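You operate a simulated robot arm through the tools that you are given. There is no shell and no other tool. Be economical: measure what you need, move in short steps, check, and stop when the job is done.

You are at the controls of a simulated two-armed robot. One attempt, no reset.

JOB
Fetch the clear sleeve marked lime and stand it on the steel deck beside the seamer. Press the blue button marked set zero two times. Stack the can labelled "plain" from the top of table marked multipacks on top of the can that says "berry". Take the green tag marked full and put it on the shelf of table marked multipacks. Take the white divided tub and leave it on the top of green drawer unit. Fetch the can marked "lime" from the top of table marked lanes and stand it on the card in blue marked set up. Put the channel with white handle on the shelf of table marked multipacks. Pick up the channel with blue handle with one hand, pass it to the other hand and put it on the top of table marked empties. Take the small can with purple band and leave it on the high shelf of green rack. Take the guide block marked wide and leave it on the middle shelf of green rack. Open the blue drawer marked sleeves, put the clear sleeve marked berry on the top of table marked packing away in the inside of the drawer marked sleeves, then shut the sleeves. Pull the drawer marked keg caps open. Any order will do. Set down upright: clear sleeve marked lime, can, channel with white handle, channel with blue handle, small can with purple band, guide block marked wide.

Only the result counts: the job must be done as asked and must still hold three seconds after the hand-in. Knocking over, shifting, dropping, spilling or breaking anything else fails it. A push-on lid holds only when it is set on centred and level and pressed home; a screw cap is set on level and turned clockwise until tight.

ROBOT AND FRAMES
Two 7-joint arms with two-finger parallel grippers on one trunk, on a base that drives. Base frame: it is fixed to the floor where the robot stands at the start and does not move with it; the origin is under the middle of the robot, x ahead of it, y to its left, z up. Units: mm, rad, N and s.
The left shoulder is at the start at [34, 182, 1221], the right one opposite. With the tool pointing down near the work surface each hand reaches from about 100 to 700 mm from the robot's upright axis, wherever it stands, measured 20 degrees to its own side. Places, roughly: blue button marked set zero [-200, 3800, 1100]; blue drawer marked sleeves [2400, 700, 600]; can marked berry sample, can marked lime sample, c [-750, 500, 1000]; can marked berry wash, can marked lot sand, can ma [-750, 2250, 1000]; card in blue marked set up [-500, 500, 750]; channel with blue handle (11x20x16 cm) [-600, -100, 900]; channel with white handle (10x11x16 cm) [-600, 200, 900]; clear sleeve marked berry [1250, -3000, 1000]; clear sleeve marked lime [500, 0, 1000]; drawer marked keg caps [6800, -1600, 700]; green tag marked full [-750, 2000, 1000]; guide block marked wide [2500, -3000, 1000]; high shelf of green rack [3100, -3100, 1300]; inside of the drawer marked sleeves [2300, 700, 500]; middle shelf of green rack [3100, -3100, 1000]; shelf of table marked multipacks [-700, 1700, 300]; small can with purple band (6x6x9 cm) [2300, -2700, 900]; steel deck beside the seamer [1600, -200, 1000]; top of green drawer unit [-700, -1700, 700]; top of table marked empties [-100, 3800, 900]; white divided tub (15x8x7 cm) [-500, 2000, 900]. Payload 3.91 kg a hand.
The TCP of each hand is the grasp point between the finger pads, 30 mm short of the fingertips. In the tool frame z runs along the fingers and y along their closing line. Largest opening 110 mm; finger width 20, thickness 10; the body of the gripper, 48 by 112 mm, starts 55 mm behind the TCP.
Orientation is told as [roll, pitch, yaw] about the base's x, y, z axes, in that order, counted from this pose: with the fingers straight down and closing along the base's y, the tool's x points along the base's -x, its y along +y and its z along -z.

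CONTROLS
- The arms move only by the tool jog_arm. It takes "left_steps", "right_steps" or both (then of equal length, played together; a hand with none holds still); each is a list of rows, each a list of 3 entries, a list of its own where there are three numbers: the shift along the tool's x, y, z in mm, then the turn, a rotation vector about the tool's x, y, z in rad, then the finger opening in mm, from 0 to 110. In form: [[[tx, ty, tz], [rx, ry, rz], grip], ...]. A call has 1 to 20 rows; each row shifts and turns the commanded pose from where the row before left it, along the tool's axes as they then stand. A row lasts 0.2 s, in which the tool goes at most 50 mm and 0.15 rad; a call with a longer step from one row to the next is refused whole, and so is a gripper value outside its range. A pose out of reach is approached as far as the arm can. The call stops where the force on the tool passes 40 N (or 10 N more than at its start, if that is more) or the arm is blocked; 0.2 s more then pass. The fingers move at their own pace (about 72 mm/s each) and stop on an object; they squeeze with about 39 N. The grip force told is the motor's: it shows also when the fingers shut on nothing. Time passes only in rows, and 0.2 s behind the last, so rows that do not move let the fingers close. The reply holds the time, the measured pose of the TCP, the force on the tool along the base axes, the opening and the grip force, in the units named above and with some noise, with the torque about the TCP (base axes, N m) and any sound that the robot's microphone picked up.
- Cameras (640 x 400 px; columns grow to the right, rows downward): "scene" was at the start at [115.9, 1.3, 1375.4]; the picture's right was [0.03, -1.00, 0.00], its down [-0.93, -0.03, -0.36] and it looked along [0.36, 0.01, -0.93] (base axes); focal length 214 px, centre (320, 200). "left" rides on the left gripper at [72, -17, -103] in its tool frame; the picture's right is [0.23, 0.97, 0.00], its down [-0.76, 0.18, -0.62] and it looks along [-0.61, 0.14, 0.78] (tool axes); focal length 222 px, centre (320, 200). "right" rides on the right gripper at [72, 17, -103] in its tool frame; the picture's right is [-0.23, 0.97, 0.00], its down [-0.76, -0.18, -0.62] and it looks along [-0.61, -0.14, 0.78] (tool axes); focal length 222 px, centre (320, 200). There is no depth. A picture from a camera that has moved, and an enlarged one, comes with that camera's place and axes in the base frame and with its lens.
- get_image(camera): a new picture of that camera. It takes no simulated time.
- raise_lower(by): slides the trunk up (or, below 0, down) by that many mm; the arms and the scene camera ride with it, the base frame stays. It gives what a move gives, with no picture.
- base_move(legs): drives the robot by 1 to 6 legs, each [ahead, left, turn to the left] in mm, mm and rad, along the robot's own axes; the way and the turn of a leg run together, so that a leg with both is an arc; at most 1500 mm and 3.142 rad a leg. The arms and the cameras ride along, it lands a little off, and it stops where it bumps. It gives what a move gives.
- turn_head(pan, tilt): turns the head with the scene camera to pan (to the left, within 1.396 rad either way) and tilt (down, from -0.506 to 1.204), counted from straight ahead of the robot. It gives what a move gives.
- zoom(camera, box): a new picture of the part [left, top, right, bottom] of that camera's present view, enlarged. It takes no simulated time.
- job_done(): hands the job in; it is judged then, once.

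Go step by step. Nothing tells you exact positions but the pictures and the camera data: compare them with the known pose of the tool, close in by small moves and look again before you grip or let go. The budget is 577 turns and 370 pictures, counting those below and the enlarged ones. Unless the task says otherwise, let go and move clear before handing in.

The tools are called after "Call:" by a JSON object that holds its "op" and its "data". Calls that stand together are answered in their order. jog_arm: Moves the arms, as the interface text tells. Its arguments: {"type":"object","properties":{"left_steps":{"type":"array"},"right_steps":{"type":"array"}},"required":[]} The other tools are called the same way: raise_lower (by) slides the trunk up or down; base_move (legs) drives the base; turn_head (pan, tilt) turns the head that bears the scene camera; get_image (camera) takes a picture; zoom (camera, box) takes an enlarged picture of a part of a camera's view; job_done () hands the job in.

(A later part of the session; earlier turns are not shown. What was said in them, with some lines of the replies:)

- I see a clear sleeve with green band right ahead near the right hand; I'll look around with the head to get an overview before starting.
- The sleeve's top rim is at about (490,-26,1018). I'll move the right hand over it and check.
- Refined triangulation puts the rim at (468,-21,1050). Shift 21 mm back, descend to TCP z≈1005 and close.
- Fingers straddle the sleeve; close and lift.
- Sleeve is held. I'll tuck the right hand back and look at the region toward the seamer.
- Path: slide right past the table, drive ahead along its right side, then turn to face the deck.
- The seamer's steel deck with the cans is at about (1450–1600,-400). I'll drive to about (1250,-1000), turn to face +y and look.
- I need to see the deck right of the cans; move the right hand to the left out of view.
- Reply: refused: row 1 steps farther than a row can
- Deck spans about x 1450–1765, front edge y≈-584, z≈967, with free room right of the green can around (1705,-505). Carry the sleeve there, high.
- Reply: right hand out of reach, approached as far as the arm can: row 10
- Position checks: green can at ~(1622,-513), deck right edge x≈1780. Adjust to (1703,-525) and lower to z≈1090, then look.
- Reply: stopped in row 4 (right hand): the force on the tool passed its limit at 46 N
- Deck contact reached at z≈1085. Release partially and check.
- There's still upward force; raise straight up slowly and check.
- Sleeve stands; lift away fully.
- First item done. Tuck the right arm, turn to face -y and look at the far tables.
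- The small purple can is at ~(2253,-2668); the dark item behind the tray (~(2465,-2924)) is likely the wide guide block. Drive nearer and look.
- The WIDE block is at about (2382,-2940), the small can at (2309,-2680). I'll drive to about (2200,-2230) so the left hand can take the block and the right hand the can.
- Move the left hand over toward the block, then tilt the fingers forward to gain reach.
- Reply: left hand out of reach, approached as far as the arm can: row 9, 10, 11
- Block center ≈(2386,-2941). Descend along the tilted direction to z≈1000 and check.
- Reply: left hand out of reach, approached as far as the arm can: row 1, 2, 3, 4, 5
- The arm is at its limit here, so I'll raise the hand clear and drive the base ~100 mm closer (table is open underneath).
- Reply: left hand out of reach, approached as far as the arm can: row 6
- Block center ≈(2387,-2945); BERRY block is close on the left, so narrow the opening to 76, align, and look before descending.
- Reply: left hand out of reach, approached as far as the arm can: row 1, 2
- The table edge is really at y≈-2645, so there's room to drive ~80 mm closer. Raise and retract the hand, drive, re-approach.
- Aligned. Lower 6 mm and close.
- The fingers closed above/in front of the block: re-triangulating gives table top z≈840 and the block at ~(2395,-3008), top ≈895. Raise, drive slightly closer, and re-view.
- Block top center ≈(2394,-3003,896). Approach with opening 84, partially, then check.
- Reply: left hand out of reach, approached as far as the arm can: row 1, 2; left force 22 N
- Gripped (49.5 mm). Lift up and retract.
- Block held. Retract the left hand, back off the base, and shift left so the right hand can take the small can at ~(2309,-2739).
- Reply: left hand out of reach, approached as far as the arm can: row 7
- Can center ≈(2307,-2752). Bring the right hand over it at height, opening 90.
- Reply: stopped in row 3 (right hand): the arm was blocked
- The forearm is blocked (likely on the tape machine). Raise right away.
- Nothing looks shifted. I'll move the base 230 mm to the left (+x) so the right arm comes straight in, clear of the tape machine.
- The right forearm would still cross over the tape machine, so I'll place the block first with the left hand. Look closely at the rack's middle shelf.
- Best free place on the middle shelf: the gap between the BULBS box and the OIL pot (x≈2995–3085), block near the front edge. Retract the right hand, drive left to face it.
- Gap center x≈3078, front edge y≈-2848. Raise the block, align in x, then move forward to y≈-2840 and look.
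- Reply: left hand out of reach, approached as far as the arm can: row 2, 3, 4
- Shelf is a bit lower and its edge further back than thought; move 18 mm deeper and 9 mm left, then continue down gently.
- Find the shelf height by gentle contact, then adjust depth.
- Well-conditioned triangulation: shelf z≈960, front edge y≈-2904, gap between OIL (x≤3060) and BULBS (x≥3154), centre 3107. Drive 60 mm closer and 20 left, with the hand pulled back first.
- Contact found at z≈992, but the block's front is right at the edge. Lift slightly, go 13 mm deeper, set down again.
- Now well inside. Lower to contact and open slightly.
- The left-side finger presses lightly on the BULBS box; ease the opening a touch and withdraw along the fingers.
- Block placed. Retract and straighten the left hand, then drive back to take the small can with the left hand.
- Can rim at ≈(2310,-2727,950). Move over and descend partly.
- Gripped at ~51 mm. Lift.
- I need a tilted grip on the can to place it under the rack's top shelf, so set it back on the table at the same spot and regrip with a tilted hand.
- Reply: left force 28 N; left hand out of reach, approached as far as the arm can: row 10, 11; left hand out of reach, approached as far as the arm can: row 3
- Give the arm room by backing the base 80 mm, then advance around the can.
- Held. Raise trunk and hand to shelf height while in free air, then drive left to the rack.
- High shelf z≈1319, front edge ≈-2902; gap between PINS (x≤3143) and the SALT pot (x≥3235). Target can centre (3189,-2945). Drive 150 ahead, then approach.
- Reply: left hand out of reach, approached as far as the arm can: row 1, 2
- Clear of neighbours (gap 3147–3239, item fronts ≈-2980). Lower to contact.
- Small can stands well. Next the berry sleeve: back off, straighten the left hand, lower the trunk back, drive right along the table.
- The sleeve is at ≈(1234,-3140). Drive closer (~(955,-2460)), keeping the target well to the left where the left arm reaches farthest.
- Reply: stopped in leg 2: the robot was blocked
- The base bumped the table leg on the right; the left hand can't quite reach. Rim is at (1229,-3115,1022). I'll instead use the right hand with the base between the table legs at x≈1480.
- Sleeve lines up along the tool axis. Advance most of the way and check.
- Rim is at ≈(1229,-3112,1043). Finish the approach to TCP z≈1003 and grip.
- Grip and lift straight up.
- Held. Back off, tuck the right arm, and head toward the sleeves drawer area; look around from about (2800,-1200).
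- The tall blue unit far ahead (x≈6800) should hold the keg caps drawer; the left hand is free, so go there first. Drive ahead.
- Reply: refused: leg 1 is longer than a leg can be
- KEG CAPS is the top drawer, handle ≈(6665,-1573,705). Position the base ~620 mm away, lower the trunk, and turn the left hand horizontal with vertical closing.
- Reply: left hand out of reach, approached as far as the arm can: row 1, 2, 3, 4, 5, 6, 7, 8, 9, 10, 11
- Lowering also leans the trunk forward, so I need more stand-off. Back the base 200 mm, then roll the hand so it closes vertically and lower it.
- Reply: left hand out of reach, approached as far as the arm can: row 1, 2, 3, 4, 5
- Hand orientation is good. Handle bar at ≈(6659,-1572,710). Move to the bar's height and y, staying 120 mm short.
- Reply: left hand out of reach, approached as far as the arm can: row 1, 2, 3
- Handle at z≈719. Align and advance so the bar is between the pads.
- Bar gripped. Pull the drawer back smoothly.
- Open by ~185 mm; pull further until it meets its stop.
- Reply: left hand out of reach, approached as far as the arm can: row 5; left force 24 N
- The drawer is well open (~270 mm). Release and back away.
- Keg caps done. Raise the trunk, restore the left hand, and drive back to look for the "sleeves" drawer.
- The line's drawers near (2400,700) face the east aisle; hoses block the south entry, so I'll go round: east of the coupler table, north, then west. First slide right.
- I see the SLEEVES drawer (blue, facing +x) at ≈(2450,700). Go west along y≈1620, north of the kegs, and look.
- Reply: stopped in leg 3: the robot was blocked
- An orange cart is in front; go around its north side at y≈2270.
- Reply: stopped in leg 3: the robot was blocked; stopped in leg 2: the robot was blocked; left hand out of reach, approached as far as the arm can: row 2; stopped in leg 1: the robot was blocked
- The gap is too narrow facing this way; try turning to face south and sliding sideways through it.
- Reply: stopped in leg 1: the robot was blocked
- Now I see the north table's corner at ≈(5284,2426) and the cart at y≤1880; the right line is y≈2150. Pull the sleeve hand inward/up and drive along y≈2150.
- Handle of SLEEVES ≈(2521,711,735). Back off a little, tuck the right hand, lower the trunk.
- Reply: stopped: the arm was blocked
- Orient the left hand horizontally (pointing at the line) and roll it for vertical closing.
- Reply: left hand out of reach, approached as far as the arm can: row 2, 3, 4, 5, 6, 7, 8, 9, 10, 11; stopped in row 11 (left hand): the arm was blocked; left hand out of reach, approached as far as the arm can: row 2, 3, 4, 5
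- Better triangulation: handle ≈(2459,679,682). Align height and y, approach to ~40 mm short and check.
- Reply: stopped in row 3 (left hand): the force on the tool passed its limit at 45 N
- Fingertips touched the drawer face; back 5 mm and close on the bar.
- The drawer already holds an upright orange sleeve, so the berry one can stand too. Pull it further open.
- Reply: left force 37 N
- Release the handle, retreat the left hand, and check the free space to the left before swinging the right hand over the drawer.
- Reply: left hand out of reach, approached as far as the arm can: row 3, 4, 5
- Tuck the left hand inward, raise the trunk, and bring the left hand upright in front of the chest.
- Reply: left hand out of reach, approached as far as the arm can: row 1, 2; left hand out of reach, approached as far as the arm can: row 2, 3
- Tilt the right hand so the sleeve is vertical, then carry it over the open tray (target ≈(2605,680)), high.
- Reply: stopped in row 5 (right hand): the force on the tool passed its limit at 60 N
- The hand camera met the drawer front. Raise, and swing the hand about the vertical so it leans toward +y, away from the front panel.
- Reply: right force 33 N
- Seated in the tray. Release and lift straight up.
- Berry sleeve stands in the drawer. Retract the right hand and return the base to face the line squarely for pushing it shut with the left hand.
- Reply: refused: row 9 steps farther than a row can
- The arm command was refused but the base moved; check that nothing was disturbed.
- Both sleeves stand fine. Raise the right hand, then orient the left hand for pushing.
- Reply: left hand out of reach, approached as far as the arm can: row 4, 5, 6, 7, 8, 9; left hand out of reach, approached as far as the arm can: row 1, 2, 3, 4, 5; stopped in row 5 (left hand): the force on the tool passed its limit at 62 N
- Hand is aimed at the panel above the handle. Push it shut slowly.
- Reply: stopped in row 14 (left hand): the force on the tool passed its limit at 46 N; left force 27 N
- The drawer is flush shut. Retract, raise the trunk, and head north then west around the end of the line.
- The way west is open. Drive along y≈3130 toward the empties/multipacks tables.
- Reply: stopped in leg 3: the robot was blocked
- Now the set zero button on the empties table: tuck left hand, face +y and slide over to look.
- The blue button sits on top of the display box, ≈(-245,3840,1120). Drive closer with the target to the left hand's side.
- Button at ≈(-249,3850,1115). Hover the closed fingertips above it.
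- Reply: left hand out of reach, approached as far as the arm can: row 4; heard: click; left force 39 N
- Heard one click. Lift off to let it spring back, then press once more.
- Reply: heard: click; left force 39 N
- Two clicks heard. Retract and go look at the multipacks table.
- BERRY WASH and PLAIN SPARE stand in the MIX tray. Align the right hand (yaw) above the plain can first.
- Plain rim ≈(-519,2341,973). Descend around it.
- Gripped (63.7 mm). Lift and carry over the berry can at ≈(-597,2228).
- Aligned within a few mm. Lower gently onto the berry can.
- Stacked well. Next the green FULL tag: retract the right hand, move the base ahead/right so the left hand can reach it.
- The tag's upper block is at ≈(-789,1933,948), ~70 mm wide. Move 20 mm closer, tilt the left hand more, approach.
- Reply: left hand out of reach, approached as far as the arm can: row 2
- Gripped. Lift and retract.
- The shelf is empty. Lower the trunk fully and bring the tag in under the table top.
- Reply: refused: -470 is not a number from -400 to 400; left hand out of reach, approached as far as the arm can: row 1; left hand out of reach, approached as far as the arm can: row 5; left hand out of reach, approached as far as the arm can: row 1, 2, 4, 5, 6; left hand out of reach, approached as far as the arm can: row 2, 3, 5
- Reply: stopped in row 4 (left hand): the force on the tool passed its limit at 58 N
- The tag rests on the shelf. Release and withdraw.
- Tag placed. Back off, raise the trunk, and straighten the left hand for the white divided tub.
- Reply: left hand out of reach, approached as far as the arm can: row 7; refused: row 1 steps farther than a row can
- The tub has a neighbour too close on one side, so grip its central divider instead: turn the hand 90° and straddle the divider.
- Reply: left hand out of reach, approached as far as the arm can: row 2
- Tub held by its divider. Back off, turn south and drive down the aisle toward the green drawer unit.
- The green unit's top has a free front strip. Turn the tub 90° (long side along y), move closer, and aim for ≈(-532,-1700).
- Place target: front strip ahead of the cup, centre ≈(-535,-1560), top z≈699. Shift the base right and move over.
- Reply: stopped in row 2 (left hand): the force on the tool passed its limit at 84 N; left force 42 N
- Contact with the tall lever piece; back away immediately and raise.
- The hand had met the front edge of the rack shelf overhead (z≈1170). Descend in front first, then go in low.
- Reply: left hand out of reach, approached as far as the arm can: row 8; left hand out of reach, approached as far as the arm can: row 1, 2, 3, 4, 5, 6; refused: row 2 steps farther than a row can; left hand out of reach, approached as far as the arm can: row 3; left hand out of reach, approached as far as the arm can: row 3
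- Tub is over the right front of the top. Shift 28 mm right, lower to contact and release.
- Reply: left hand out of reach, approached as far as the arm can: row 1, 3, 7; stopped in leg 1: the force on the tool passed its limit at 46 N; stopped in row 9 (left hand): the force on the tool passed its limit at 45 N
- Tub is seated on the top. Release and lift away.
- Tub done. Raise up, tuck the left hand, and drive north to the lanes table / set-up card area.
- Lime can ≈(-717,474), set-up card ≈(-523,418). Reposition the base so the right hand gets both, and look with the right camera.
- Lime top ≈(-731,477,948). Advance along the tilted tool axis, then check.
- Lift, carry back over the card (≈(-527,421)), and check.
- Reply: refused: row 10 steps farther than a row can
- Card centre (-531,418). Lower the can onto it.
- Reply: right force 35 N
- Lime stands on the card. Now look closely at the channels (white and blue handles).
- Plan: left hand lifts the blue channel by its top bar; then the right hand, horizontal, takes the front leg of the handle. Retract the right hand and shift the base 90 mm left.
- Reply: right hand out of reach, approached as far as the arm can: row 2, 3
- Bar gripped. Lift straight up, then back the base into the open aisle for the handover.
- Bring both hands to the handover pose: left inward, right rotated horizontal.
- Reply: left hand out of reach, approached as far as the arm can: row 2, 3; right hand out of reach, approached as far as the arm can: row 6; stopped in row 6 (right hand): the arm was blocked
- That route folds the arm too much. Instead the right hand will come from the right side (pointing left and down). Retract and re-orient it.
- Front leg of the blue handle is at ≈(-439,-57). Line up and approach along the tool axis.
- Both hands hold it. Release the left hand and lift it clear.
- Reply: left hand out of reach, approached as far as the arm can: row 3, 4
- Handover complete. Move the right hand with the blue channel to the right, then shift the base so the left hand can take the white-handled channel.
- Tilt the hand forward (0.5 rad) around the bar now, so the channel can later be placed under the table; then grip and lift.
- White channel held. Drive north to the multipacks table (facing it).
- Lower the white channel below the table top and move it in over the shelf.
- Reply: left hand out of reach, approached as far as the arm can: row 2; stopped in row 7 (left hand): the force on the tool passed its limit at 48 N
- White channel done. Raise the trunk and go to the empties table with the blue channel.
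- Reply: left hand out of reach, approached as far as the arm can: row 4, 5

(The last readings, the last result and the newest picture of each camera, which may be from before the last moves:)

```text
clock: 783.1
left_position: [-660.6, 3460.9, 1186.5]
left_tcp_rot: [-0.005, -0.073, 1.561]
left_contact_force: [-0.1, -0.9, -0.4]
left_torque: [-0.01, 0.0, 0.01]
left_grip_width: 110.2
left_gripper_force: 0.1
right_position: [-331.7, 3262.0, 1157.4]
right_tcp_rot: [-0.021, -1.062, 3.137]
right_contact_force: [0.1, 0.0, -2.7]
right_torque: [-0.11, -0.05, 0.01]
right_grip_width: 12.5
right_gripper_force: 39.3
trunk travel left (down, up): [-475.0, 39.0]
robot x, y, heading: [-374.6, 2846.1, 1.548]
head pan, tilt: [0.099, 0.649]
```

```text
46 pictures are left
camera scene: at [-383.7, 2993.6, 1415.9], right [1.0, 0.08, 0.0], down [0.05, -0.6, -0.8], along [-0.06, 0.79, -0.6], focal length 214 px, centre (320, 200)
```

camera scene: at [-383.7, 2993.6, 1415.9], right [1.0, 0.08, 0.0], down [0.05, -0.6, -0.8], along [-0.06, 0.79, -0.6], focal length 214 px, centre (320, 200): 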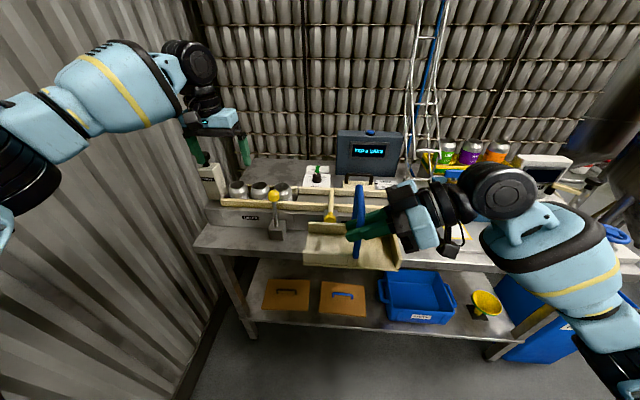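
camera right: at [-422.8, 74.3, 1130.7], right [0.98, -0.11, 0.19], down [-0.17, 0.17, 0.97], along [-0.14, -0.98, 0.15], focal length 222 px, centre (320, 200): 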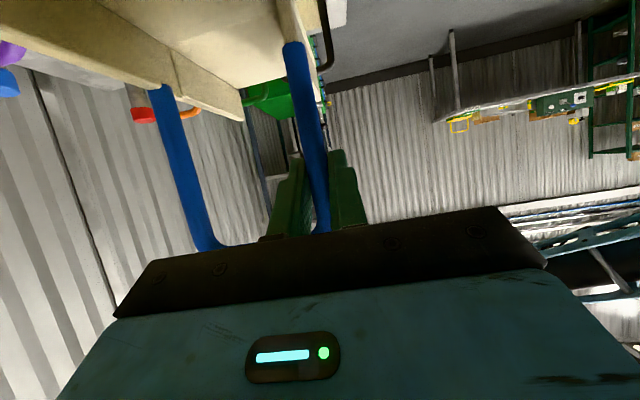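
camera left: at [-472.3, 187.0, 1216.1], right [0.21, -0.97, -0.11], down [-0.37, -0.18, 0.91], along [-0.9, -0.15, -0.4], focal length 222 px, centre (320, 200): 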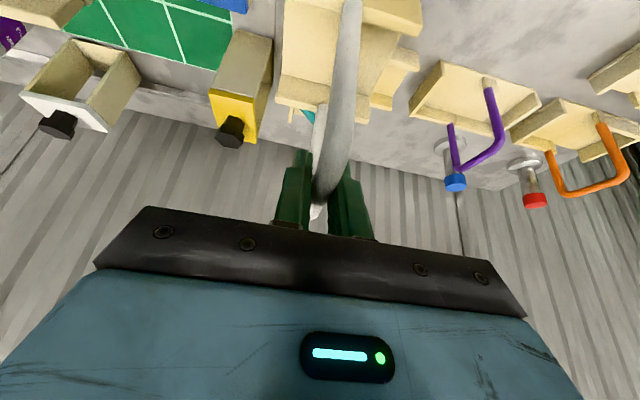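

Free front strip on the empties table is right of the second lever, x≈-360…-122, y≈3432…3545. Target channel centre ≈(-240,3482). Move the base accordingly and check.

Call:
{"op": "base_move", "data": {"legs": [[0, 0, 0.023], [130, -95, 0]]}}

Call:
{"op": "turn_head", "data": {"pan": -0.1, "tilt": 0.85}}

Call:
{"op": "get_image", "data": {"camera": "scene"}}

```text
clock: 785.0
left_position: [-583.4, 3582.8, 1187.9]
left_tcp_rot: [-0.005, -0.071, 1.589]
left_contact_force: [0.4, 0.0, -0.7]
left_torque: [0.03, 0.0, 0.0]
left_grip_width: 109.8
left_gripper_force: 0.1
right_position: [-248.5, 3393.0, 1156.4]
right_tcp_rot: [-0.02, -1.062, -3.12]
right_contact_force: [-0.1, -0.8, -2.3]
right_torque: [-0.1, -0.03, 0.0]
right_grip_width: 12.6
right_gripper_force: 39.1
trunk travel left (down, up): [-475.0, 39.0]
robot x, y, heading: [-283.5, 2975.1, 1.574]
head pan, tilt: [0.099, 0.649]
```

```text
clock: 785.7
left_position: [-582.8, 3584.1, 1186.8]
left_tcp_rot: [-0.006, -0.072, 1.59]
left_contact_force: [-1.0, -0.3, -0.1]
left_torque: [-0.02, -0.03, 0.0]
left_grip_width: 110.2
left_gripper_force: 0.0
right_position: [-248.4, 3393.5, 1155.6]
right_tcp_rot: [-0.022, -1.062, -3.121]
right_contact_force: [0.0, 0.6, -3.4]
right_torque: [-0.11, -0.06, -0.01]
right_grip_width: 12.3
right_gripper_force: 38.7
trunk travel left (down, up): [-475.0, 39.0]
robot x, y, heading: [-282.6, 2975.3, 1.578]
head pan, tilt: [-0.099, 0.85]
```

```text
45 pictures are left
camera scene: at [-277.6, 3114.8, 1399.4], right [1.0, -0.09, 0.0], down [-0.07, -0.75, -0.66], along [0.06, 0.66, -0.75], focal length 214 px, centre (320, 200)
```

scene: 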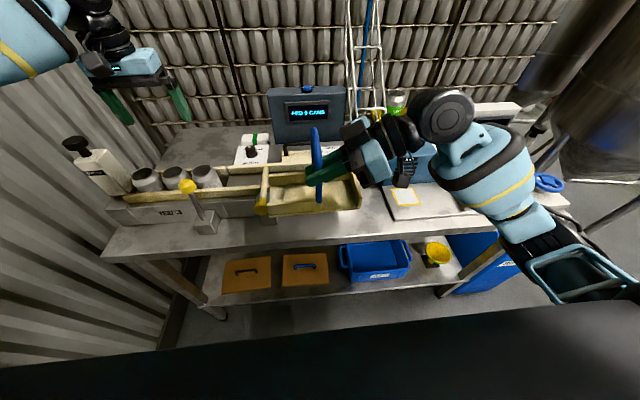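

Call:
{"op": "zoom", "data": {"camera": "scene", "box": [170, 130, 410, 270]}}

```text
2.67 times, centred on (290, 200) of scene
camera zoom: at [-277.6, 3114.8, 1399.4], right [1.0, -0.09, 0.0], down [-0.07, -0.75, -0.66], along [0.06, 0.66, -0.75], focal length 572 px, centre (400, 200)
```

zoom: 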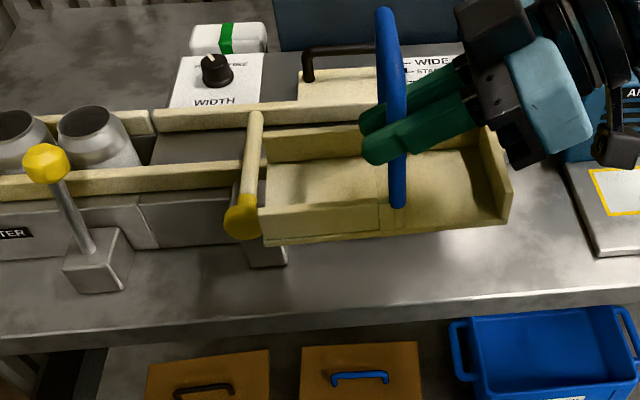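

Shift +47 mm in x and +38 mm in y, then lower most of the way.

Call:
{"op": "jog_arm", "data": {"right_steps": [[[12, -19, -20], [0, 0, 0], 0], [[11, -19, -21], [0, 0, 0], 0], [[34.9, 0, 19.5], [0, 0, 0], 0], [[34.9, 0, 19.5], [0, 0, 0], 0], [[34.9, 0, 19.5], [0, 0, 0], 0], [[0, 0, 0], [0, 0, 0], 0]]}}

Call:
{"op": "zoom", "data": {"camera": "scene", "box": [170, 130, 410, 270]}}

```text
clock: 787.1
left_position: [-583.7, 3583.5, 1187.3]
left_tcp_rot: [-0.006, -0.071, 1.59]
left_contact_force: [-0.5, -0.2, 0.4]
left_torque: [-0.03, -0.01, -0.01]
left_grip_width: 110.2
left_gripper_force: 0.0
right_position: [-201.9, 3431.6, 1037.6]
right_tcp_rot: [-0.023, -1.062, -3.12]
right_contact_force: [0.9, 0.2, -3.5]
right_torque: [-0.12, -0.02, 0.01]
right_grip_width: 12.7
right_gripper_force: 39.1
trunk travel left (down, up): [-475.0, 39.0]
robot x, y, heading: [-281.1, 2977.0, 1.576]
head pan, tilt: [-0.099, 0.85]
```

```text
2.67 times, centred on (290, 200) of scene
camera zoom: at [-277.6, 3114.5, 1399.4], right [1.0, -0.09, 0.0], down [-0.07, -0.75, -0.66], along [0.06, 0.66, -0.75], focal length 572 px, centre (400, 200)
```

zoom: 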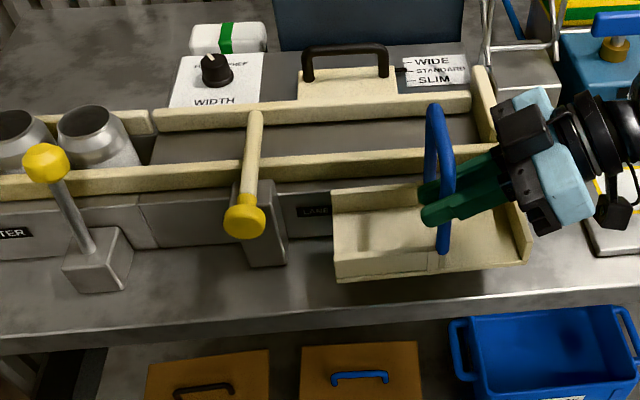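

Call:
{"op": "jog_arm", "data": {"right_steps": [[[34.9, -6, 19.5], [0, 0, 0], 0], [[13, 0, 7.3], [0, 0, 0], 0], [[4.4, 0, 2.4], [0, 0, 0], 0], [[4.4, 0, 2.4], [0, 0, 0], 0], [[4.4, 0, 2.4], [0, 0, 0], 0], [[4.4, 0, 2.4], [0, 0, 0], 0], [[4.4, 0, 2.4], [0, 0, 0], 0], [[4.4, 0, 2.4], [0, 0, 0], 0]]}}

Call:
{"op": "zoom", "data": {"camera": "scene", "box": [170, 130, 410, 270]}}

```text
clock: 788.9
left_position: [-584.3, 3582.1, 1189.7]
left_tcp_rot: [-0.006, -0.074, 1.589]
left_contact_force: [0.3, 0.0, 0.1]
left_torque: [0.02, 0.01, 0.0]
left_grip_width: 110.2
left_gripper_force: 0.1
right_position: [-202.4, 3437.5, 958.5]
right_tcp_rot: [-0.039, -1.07, -3.106]
right_contact_force: [0.3, 2.2, 39.1]
right_torque: [0.0, 0.19, -0.02]
right_grip_width: 12.4
right_gripper_force: 38.6
trunk travel left (down, up): [-475.0, 39.0]
robot x, y, heading: [-283.3, 2977.6, 1.579]
head pan, tilt: [-0.099, 0.85]
```

```text
2.67 times, centred on (290, 200) of scene
camera zoom: at [-278.1, 3111.6, 1399.9], right [1.0, -0.09, 0.0], down [-0.07, -0.75, -0.66], along [0.06, 0.66, -0.75], focal length 572 px, centre (400, 200)
```

zoom: 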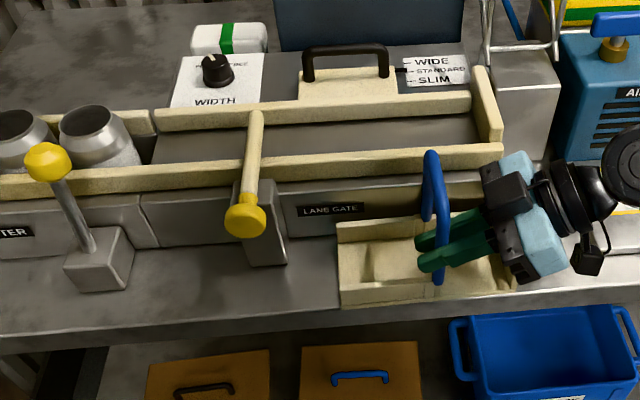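

The channel rests on the table's front strip. Ease off, release, and withdraw along the tool axis.

Call:
{"op": "jog_arm", "data": {"right_steps": [[[-2, 0, -1.2], [0, 0, 0], 0], [[0, 0, 0], [0, 0, 0], 20], [[0, 0, 0], [0, 0, 0], 45], [[0, 0, -15], [0, 0, 0], 45], [[0, 0, -40], [0, 0, 0], 45], [[0, 0, -45], [0, 0, 0], 45], [[-20, 0, -40], [0, 0, 0], 45]]}}

Call:
{"op": "zoom", "data": {"camera": "scene", "box": [170, 130, 410, 270]}}

```text
clock: 790.5
left_position: [-583.5, 3583.2, 1187.7]
left_tcp_rot: [-0.007, -0.071, 1.59]
left_contact_force: [0.4, 0.3, 0.9]
left_torque: [0.01, -0.02, 0.01]
left_grip_width: 109.9
left_gripper_force: 0.0
right_position: [-88.6, 3439.0, 1039.4]
right_tcp_rot: [-0.021, -1.065, -3.122]
right_contact_force: [-0.3, -0.1, 0.4]
right_torque: [0.0, 0.03, -0.01]
right_grip_width: 45.1
right_gripper_force: 0.0
trunk travel left (down, up): [-475.0, 39.0]
robot x, y, heading: [-284.9, 2974.0, 1.576]
head pan, tilt: [-0.099, 0.85]
```

```text
2.67 times, centred on (290, 200) of scene
camera zoom: at [-277.5, 3114.2, 1399.4], right [1.0, -0.09, 0.0], down [-0.07, -0.75, -0.66], along [0.06, 0.66, -0.75], focal length 572 px, centre (400, 200)
```

zoom: 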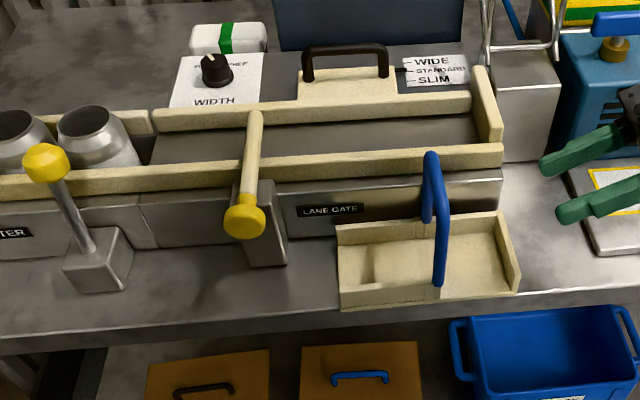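

The channel stands upright on the table. Move clear.

Call:
{"op": "jog_arm", "data": {"right_steps": [[[-30, 0, -30], [0, 0, 0], 60], [[-35, 10, -20], [0, 0, 0], 60]]}}

Call:
{"op": "base_move", "data": {"legs": [[-350, 0, 0]]}}

Call:
{"op": "turn_head", "data": {"pan": 0.0, "tilt": 0.6}}

Call:
{"op": "get_image", "data": {"camera": "scene"}}

```text
clock: 791.1
left_position: [-583.8, 3583.4, 1188.5]
left_tcp_rot: [-0.004, -0.071, 1.589]
left_contact_force: [-0.9, -0.1, -0.1]
left_torque: [0.02, 0.02, -0.03]
left_grip_width: 110.0
left_gripper_force: 0.1
right_position: [-76.8, 3426.0, 1119.9]
right_tcp_rot: [-0.022, -1.062, -3.12]
right_contact_force: [0.3, -0.7, -0.1]
right_torque: [-0.03, -0.03, 0.03]
right_grip_width: 59.8
right_gripper_force: 0.1
trunk travel left (down, up): [-475.0, 39.0]
robot x, y, heading: [-286.0, 2977.6, 1.574]
head pan, tilt: [-0.099, 0.85]
```

```text
clock: 793.0
left_position: [-559.2, 3304.7, 1188.6]
left_tcp_rot: [-0.008, -0.074, 1.618]
left_contact_force: [0.0, -0.8, 0.5]
left_torque: [0.02, 0.05, 0.01]
left_grip_width: 109.9
left_gripper_force: 0.1
right_position: [-46.0, 3156.7, 1120.8]
right_tcp_rot: [-0.031, -1.066, -3.089]
right_contact_force: [0.6, -1.6, 0.4]
right_torque: [0.01, 0.01, -0.02]
right_grip_width: 60.1
right_gripper_force: 0.0
trunk travel left (down, up): [-475.0, 39.0]
robot x, y, heading: [-240.4, 2700.3, 1.59]
head pan, tilt: [-0.099, 0.85]
stopped in leg 1: the robot was blocked; the commanded pose is now the measured one
```

```text
clock: 793.8
left_position: [-559.1, 3305.4, 1185.4]
left_tcp_rot: [-0.007, -0.071, 1.618]
left_contact_force: [-0.9, -0.3, -0.6]
left_torque: [0.01, 0.01, -0.03]
left_grip_width: 110.3
left_gripper_force: 0.0
right_position: [-44.2, 3158.5, 1119.8]
right_tcp_rot: [-0.022, -1.065, -3.095]
right_contact_force: [0.0, 0.0, -0.6]
right_torque: [0.04, 0.0, 0.01]
right_grip_width: 59.7
right_gripper_force: 0.0
trunk travel left (down, up): [-475.0, 39.0]
robot x, y, heading: [-240.9, 2704.2, 1.595]
head pan, tilt: [0.0, 0.6]
```

```text
40 pictures are left
camera scene: at [-245.9, 2853.7, 1420.2], right [1.0, 0.02, 0.0], down [0.01, -0.57, -0.82], along [-0.02, 0.82, -0.57], focal length 214 px, centre (320, 200)
```

scene: 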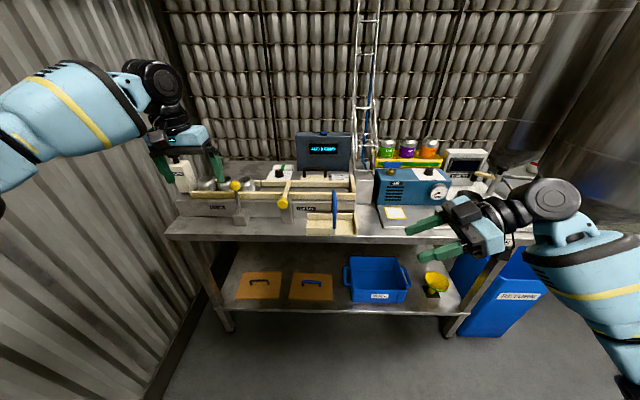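

The base bumped the multipacks table corner behind it; step away and check that the stacked cans still stand.

Call:
{"op": "base_move", "data": {"legs": [[60, 0, 0], [0, -500, 0], [0, 0, 1.55]]}}

Call:
{"op": "turn_head", "data": {"pan": 0.5, "tilt": 0.5}}

Call:
{"op": "get_image", "data": {"camera": "scene"}}

```text
clock: 803.0
left_position: [-351.4, 2477.8, 1187.7]
left_tcp_rot: [-0.005, -0.071, -3.122]
left_contact_force: [1.0, 0.5, 0.1]
left_torque: [0.03, 0.0, -0.01]
left_grip_width: 110.1
left_gripper_force: 0.1
right_position: [-189.2, 2986.9, 1120.2]
right_tcp_rot: [-0.026, -1.064, -1.554]
right_contact_force: [0.5, 0.6, -0.3]
right_torque: [-0.02, 0.0, 0.0]
right_grip_width: 60.1
right_gripper_force: 0.0
trunk travel left (down, up): [-475.0, 39.0]
robot x, y, heading: [258.8, 2776.2, 3.137]
head pan, tilt: [0.0, 0.6]
```

```text
clock: 803.9
left_position: [-351.6, 2477.4, 1186.2]
left_tcp_rot: [-0.007, -0.07, -3.123]
left_contact_force: [-0.6, 0.0, -1.1]
left_torque: [0.01, 0.0, 0.03]
left_grip_width: 110.2
left_gripper_force: 0.0
right_position: [-189.3, 2987.0, 1119.0]
right_tcp_rot: [-0.025, -1.065, -1.552]
right_contact_force: [-0.3, 0.3, -0.5]
right_torque: [0.01, 0.02, 0.02]
right_grip_width: 60.2
right_gripper_force: 0.0
trunk travel left (down, up): [-475.0, 39.0]
robot x, y, heading: [259.8, 2775.1, 3.139]
head pan, tilt: [0.499, 0.499]
```

```text
39 pictures are left
camera scene: at [116.9, 2734.3, 1429.3], right [-0.47, 0.88, 0.0], down [0.42, 0.23, -0.88], along [-0.77, -0.41, -0.48], focal length 214 px, centre (320, 200)
```

scene: 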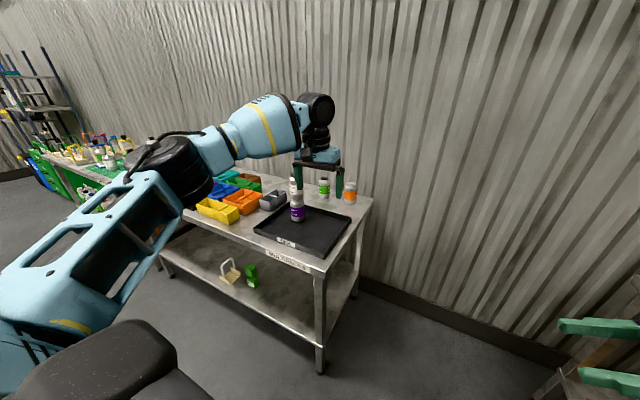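

Call:
{"op": "zoom", "data": {"camera": "scene", "box": [200, 160, 380, 300]}}

```text
2.86 times, centred on (290, 230) of scene
camera zoom: at [116.9, 2734.3, 1429.3], right [-0.47, 0.88, 0.0], down [0.42, 0.23, -0.88], along [-0.77, -0.41, -0.48], focal length 613 px, centre (406, 114)
```

zoom: 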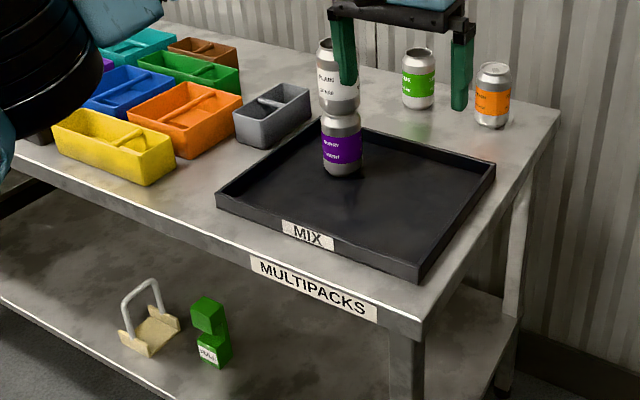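

Everything checked is standing where it should: the plain can is on the berry can, and the tag and white channel are on the shelf. Both hands are empty and clear, so I'm handing the job in.

Call:
{"op": "job_done", "data": {}}

```text
The job is handed in.
```

I carried out all twelve tasks and handed the job in with both hands empty and clear; I don't have the verdict. I looked at each item after placing it, but there are four incidents to know about:

- **BULBS box:** a finger pressed lightly on it while I set the wide guide block on the middle shelf. I saw no shift.
- **Label machine:** the right forearm was blocked, probably by the tape holder on it. Nothing in the pictures had moved.
- **Green drawer unit:** the hand hit the rack shelf above it, and the tub later hit something beside the unit, probably the rack post. Nothing looked displaced.
- **Base bumps:** the base was blocked several times, including against an orange cart and the packing and multipacks tables. After the multipacks bump I checked, and the stacked cans, the tag and the white-handled channel were still in place.
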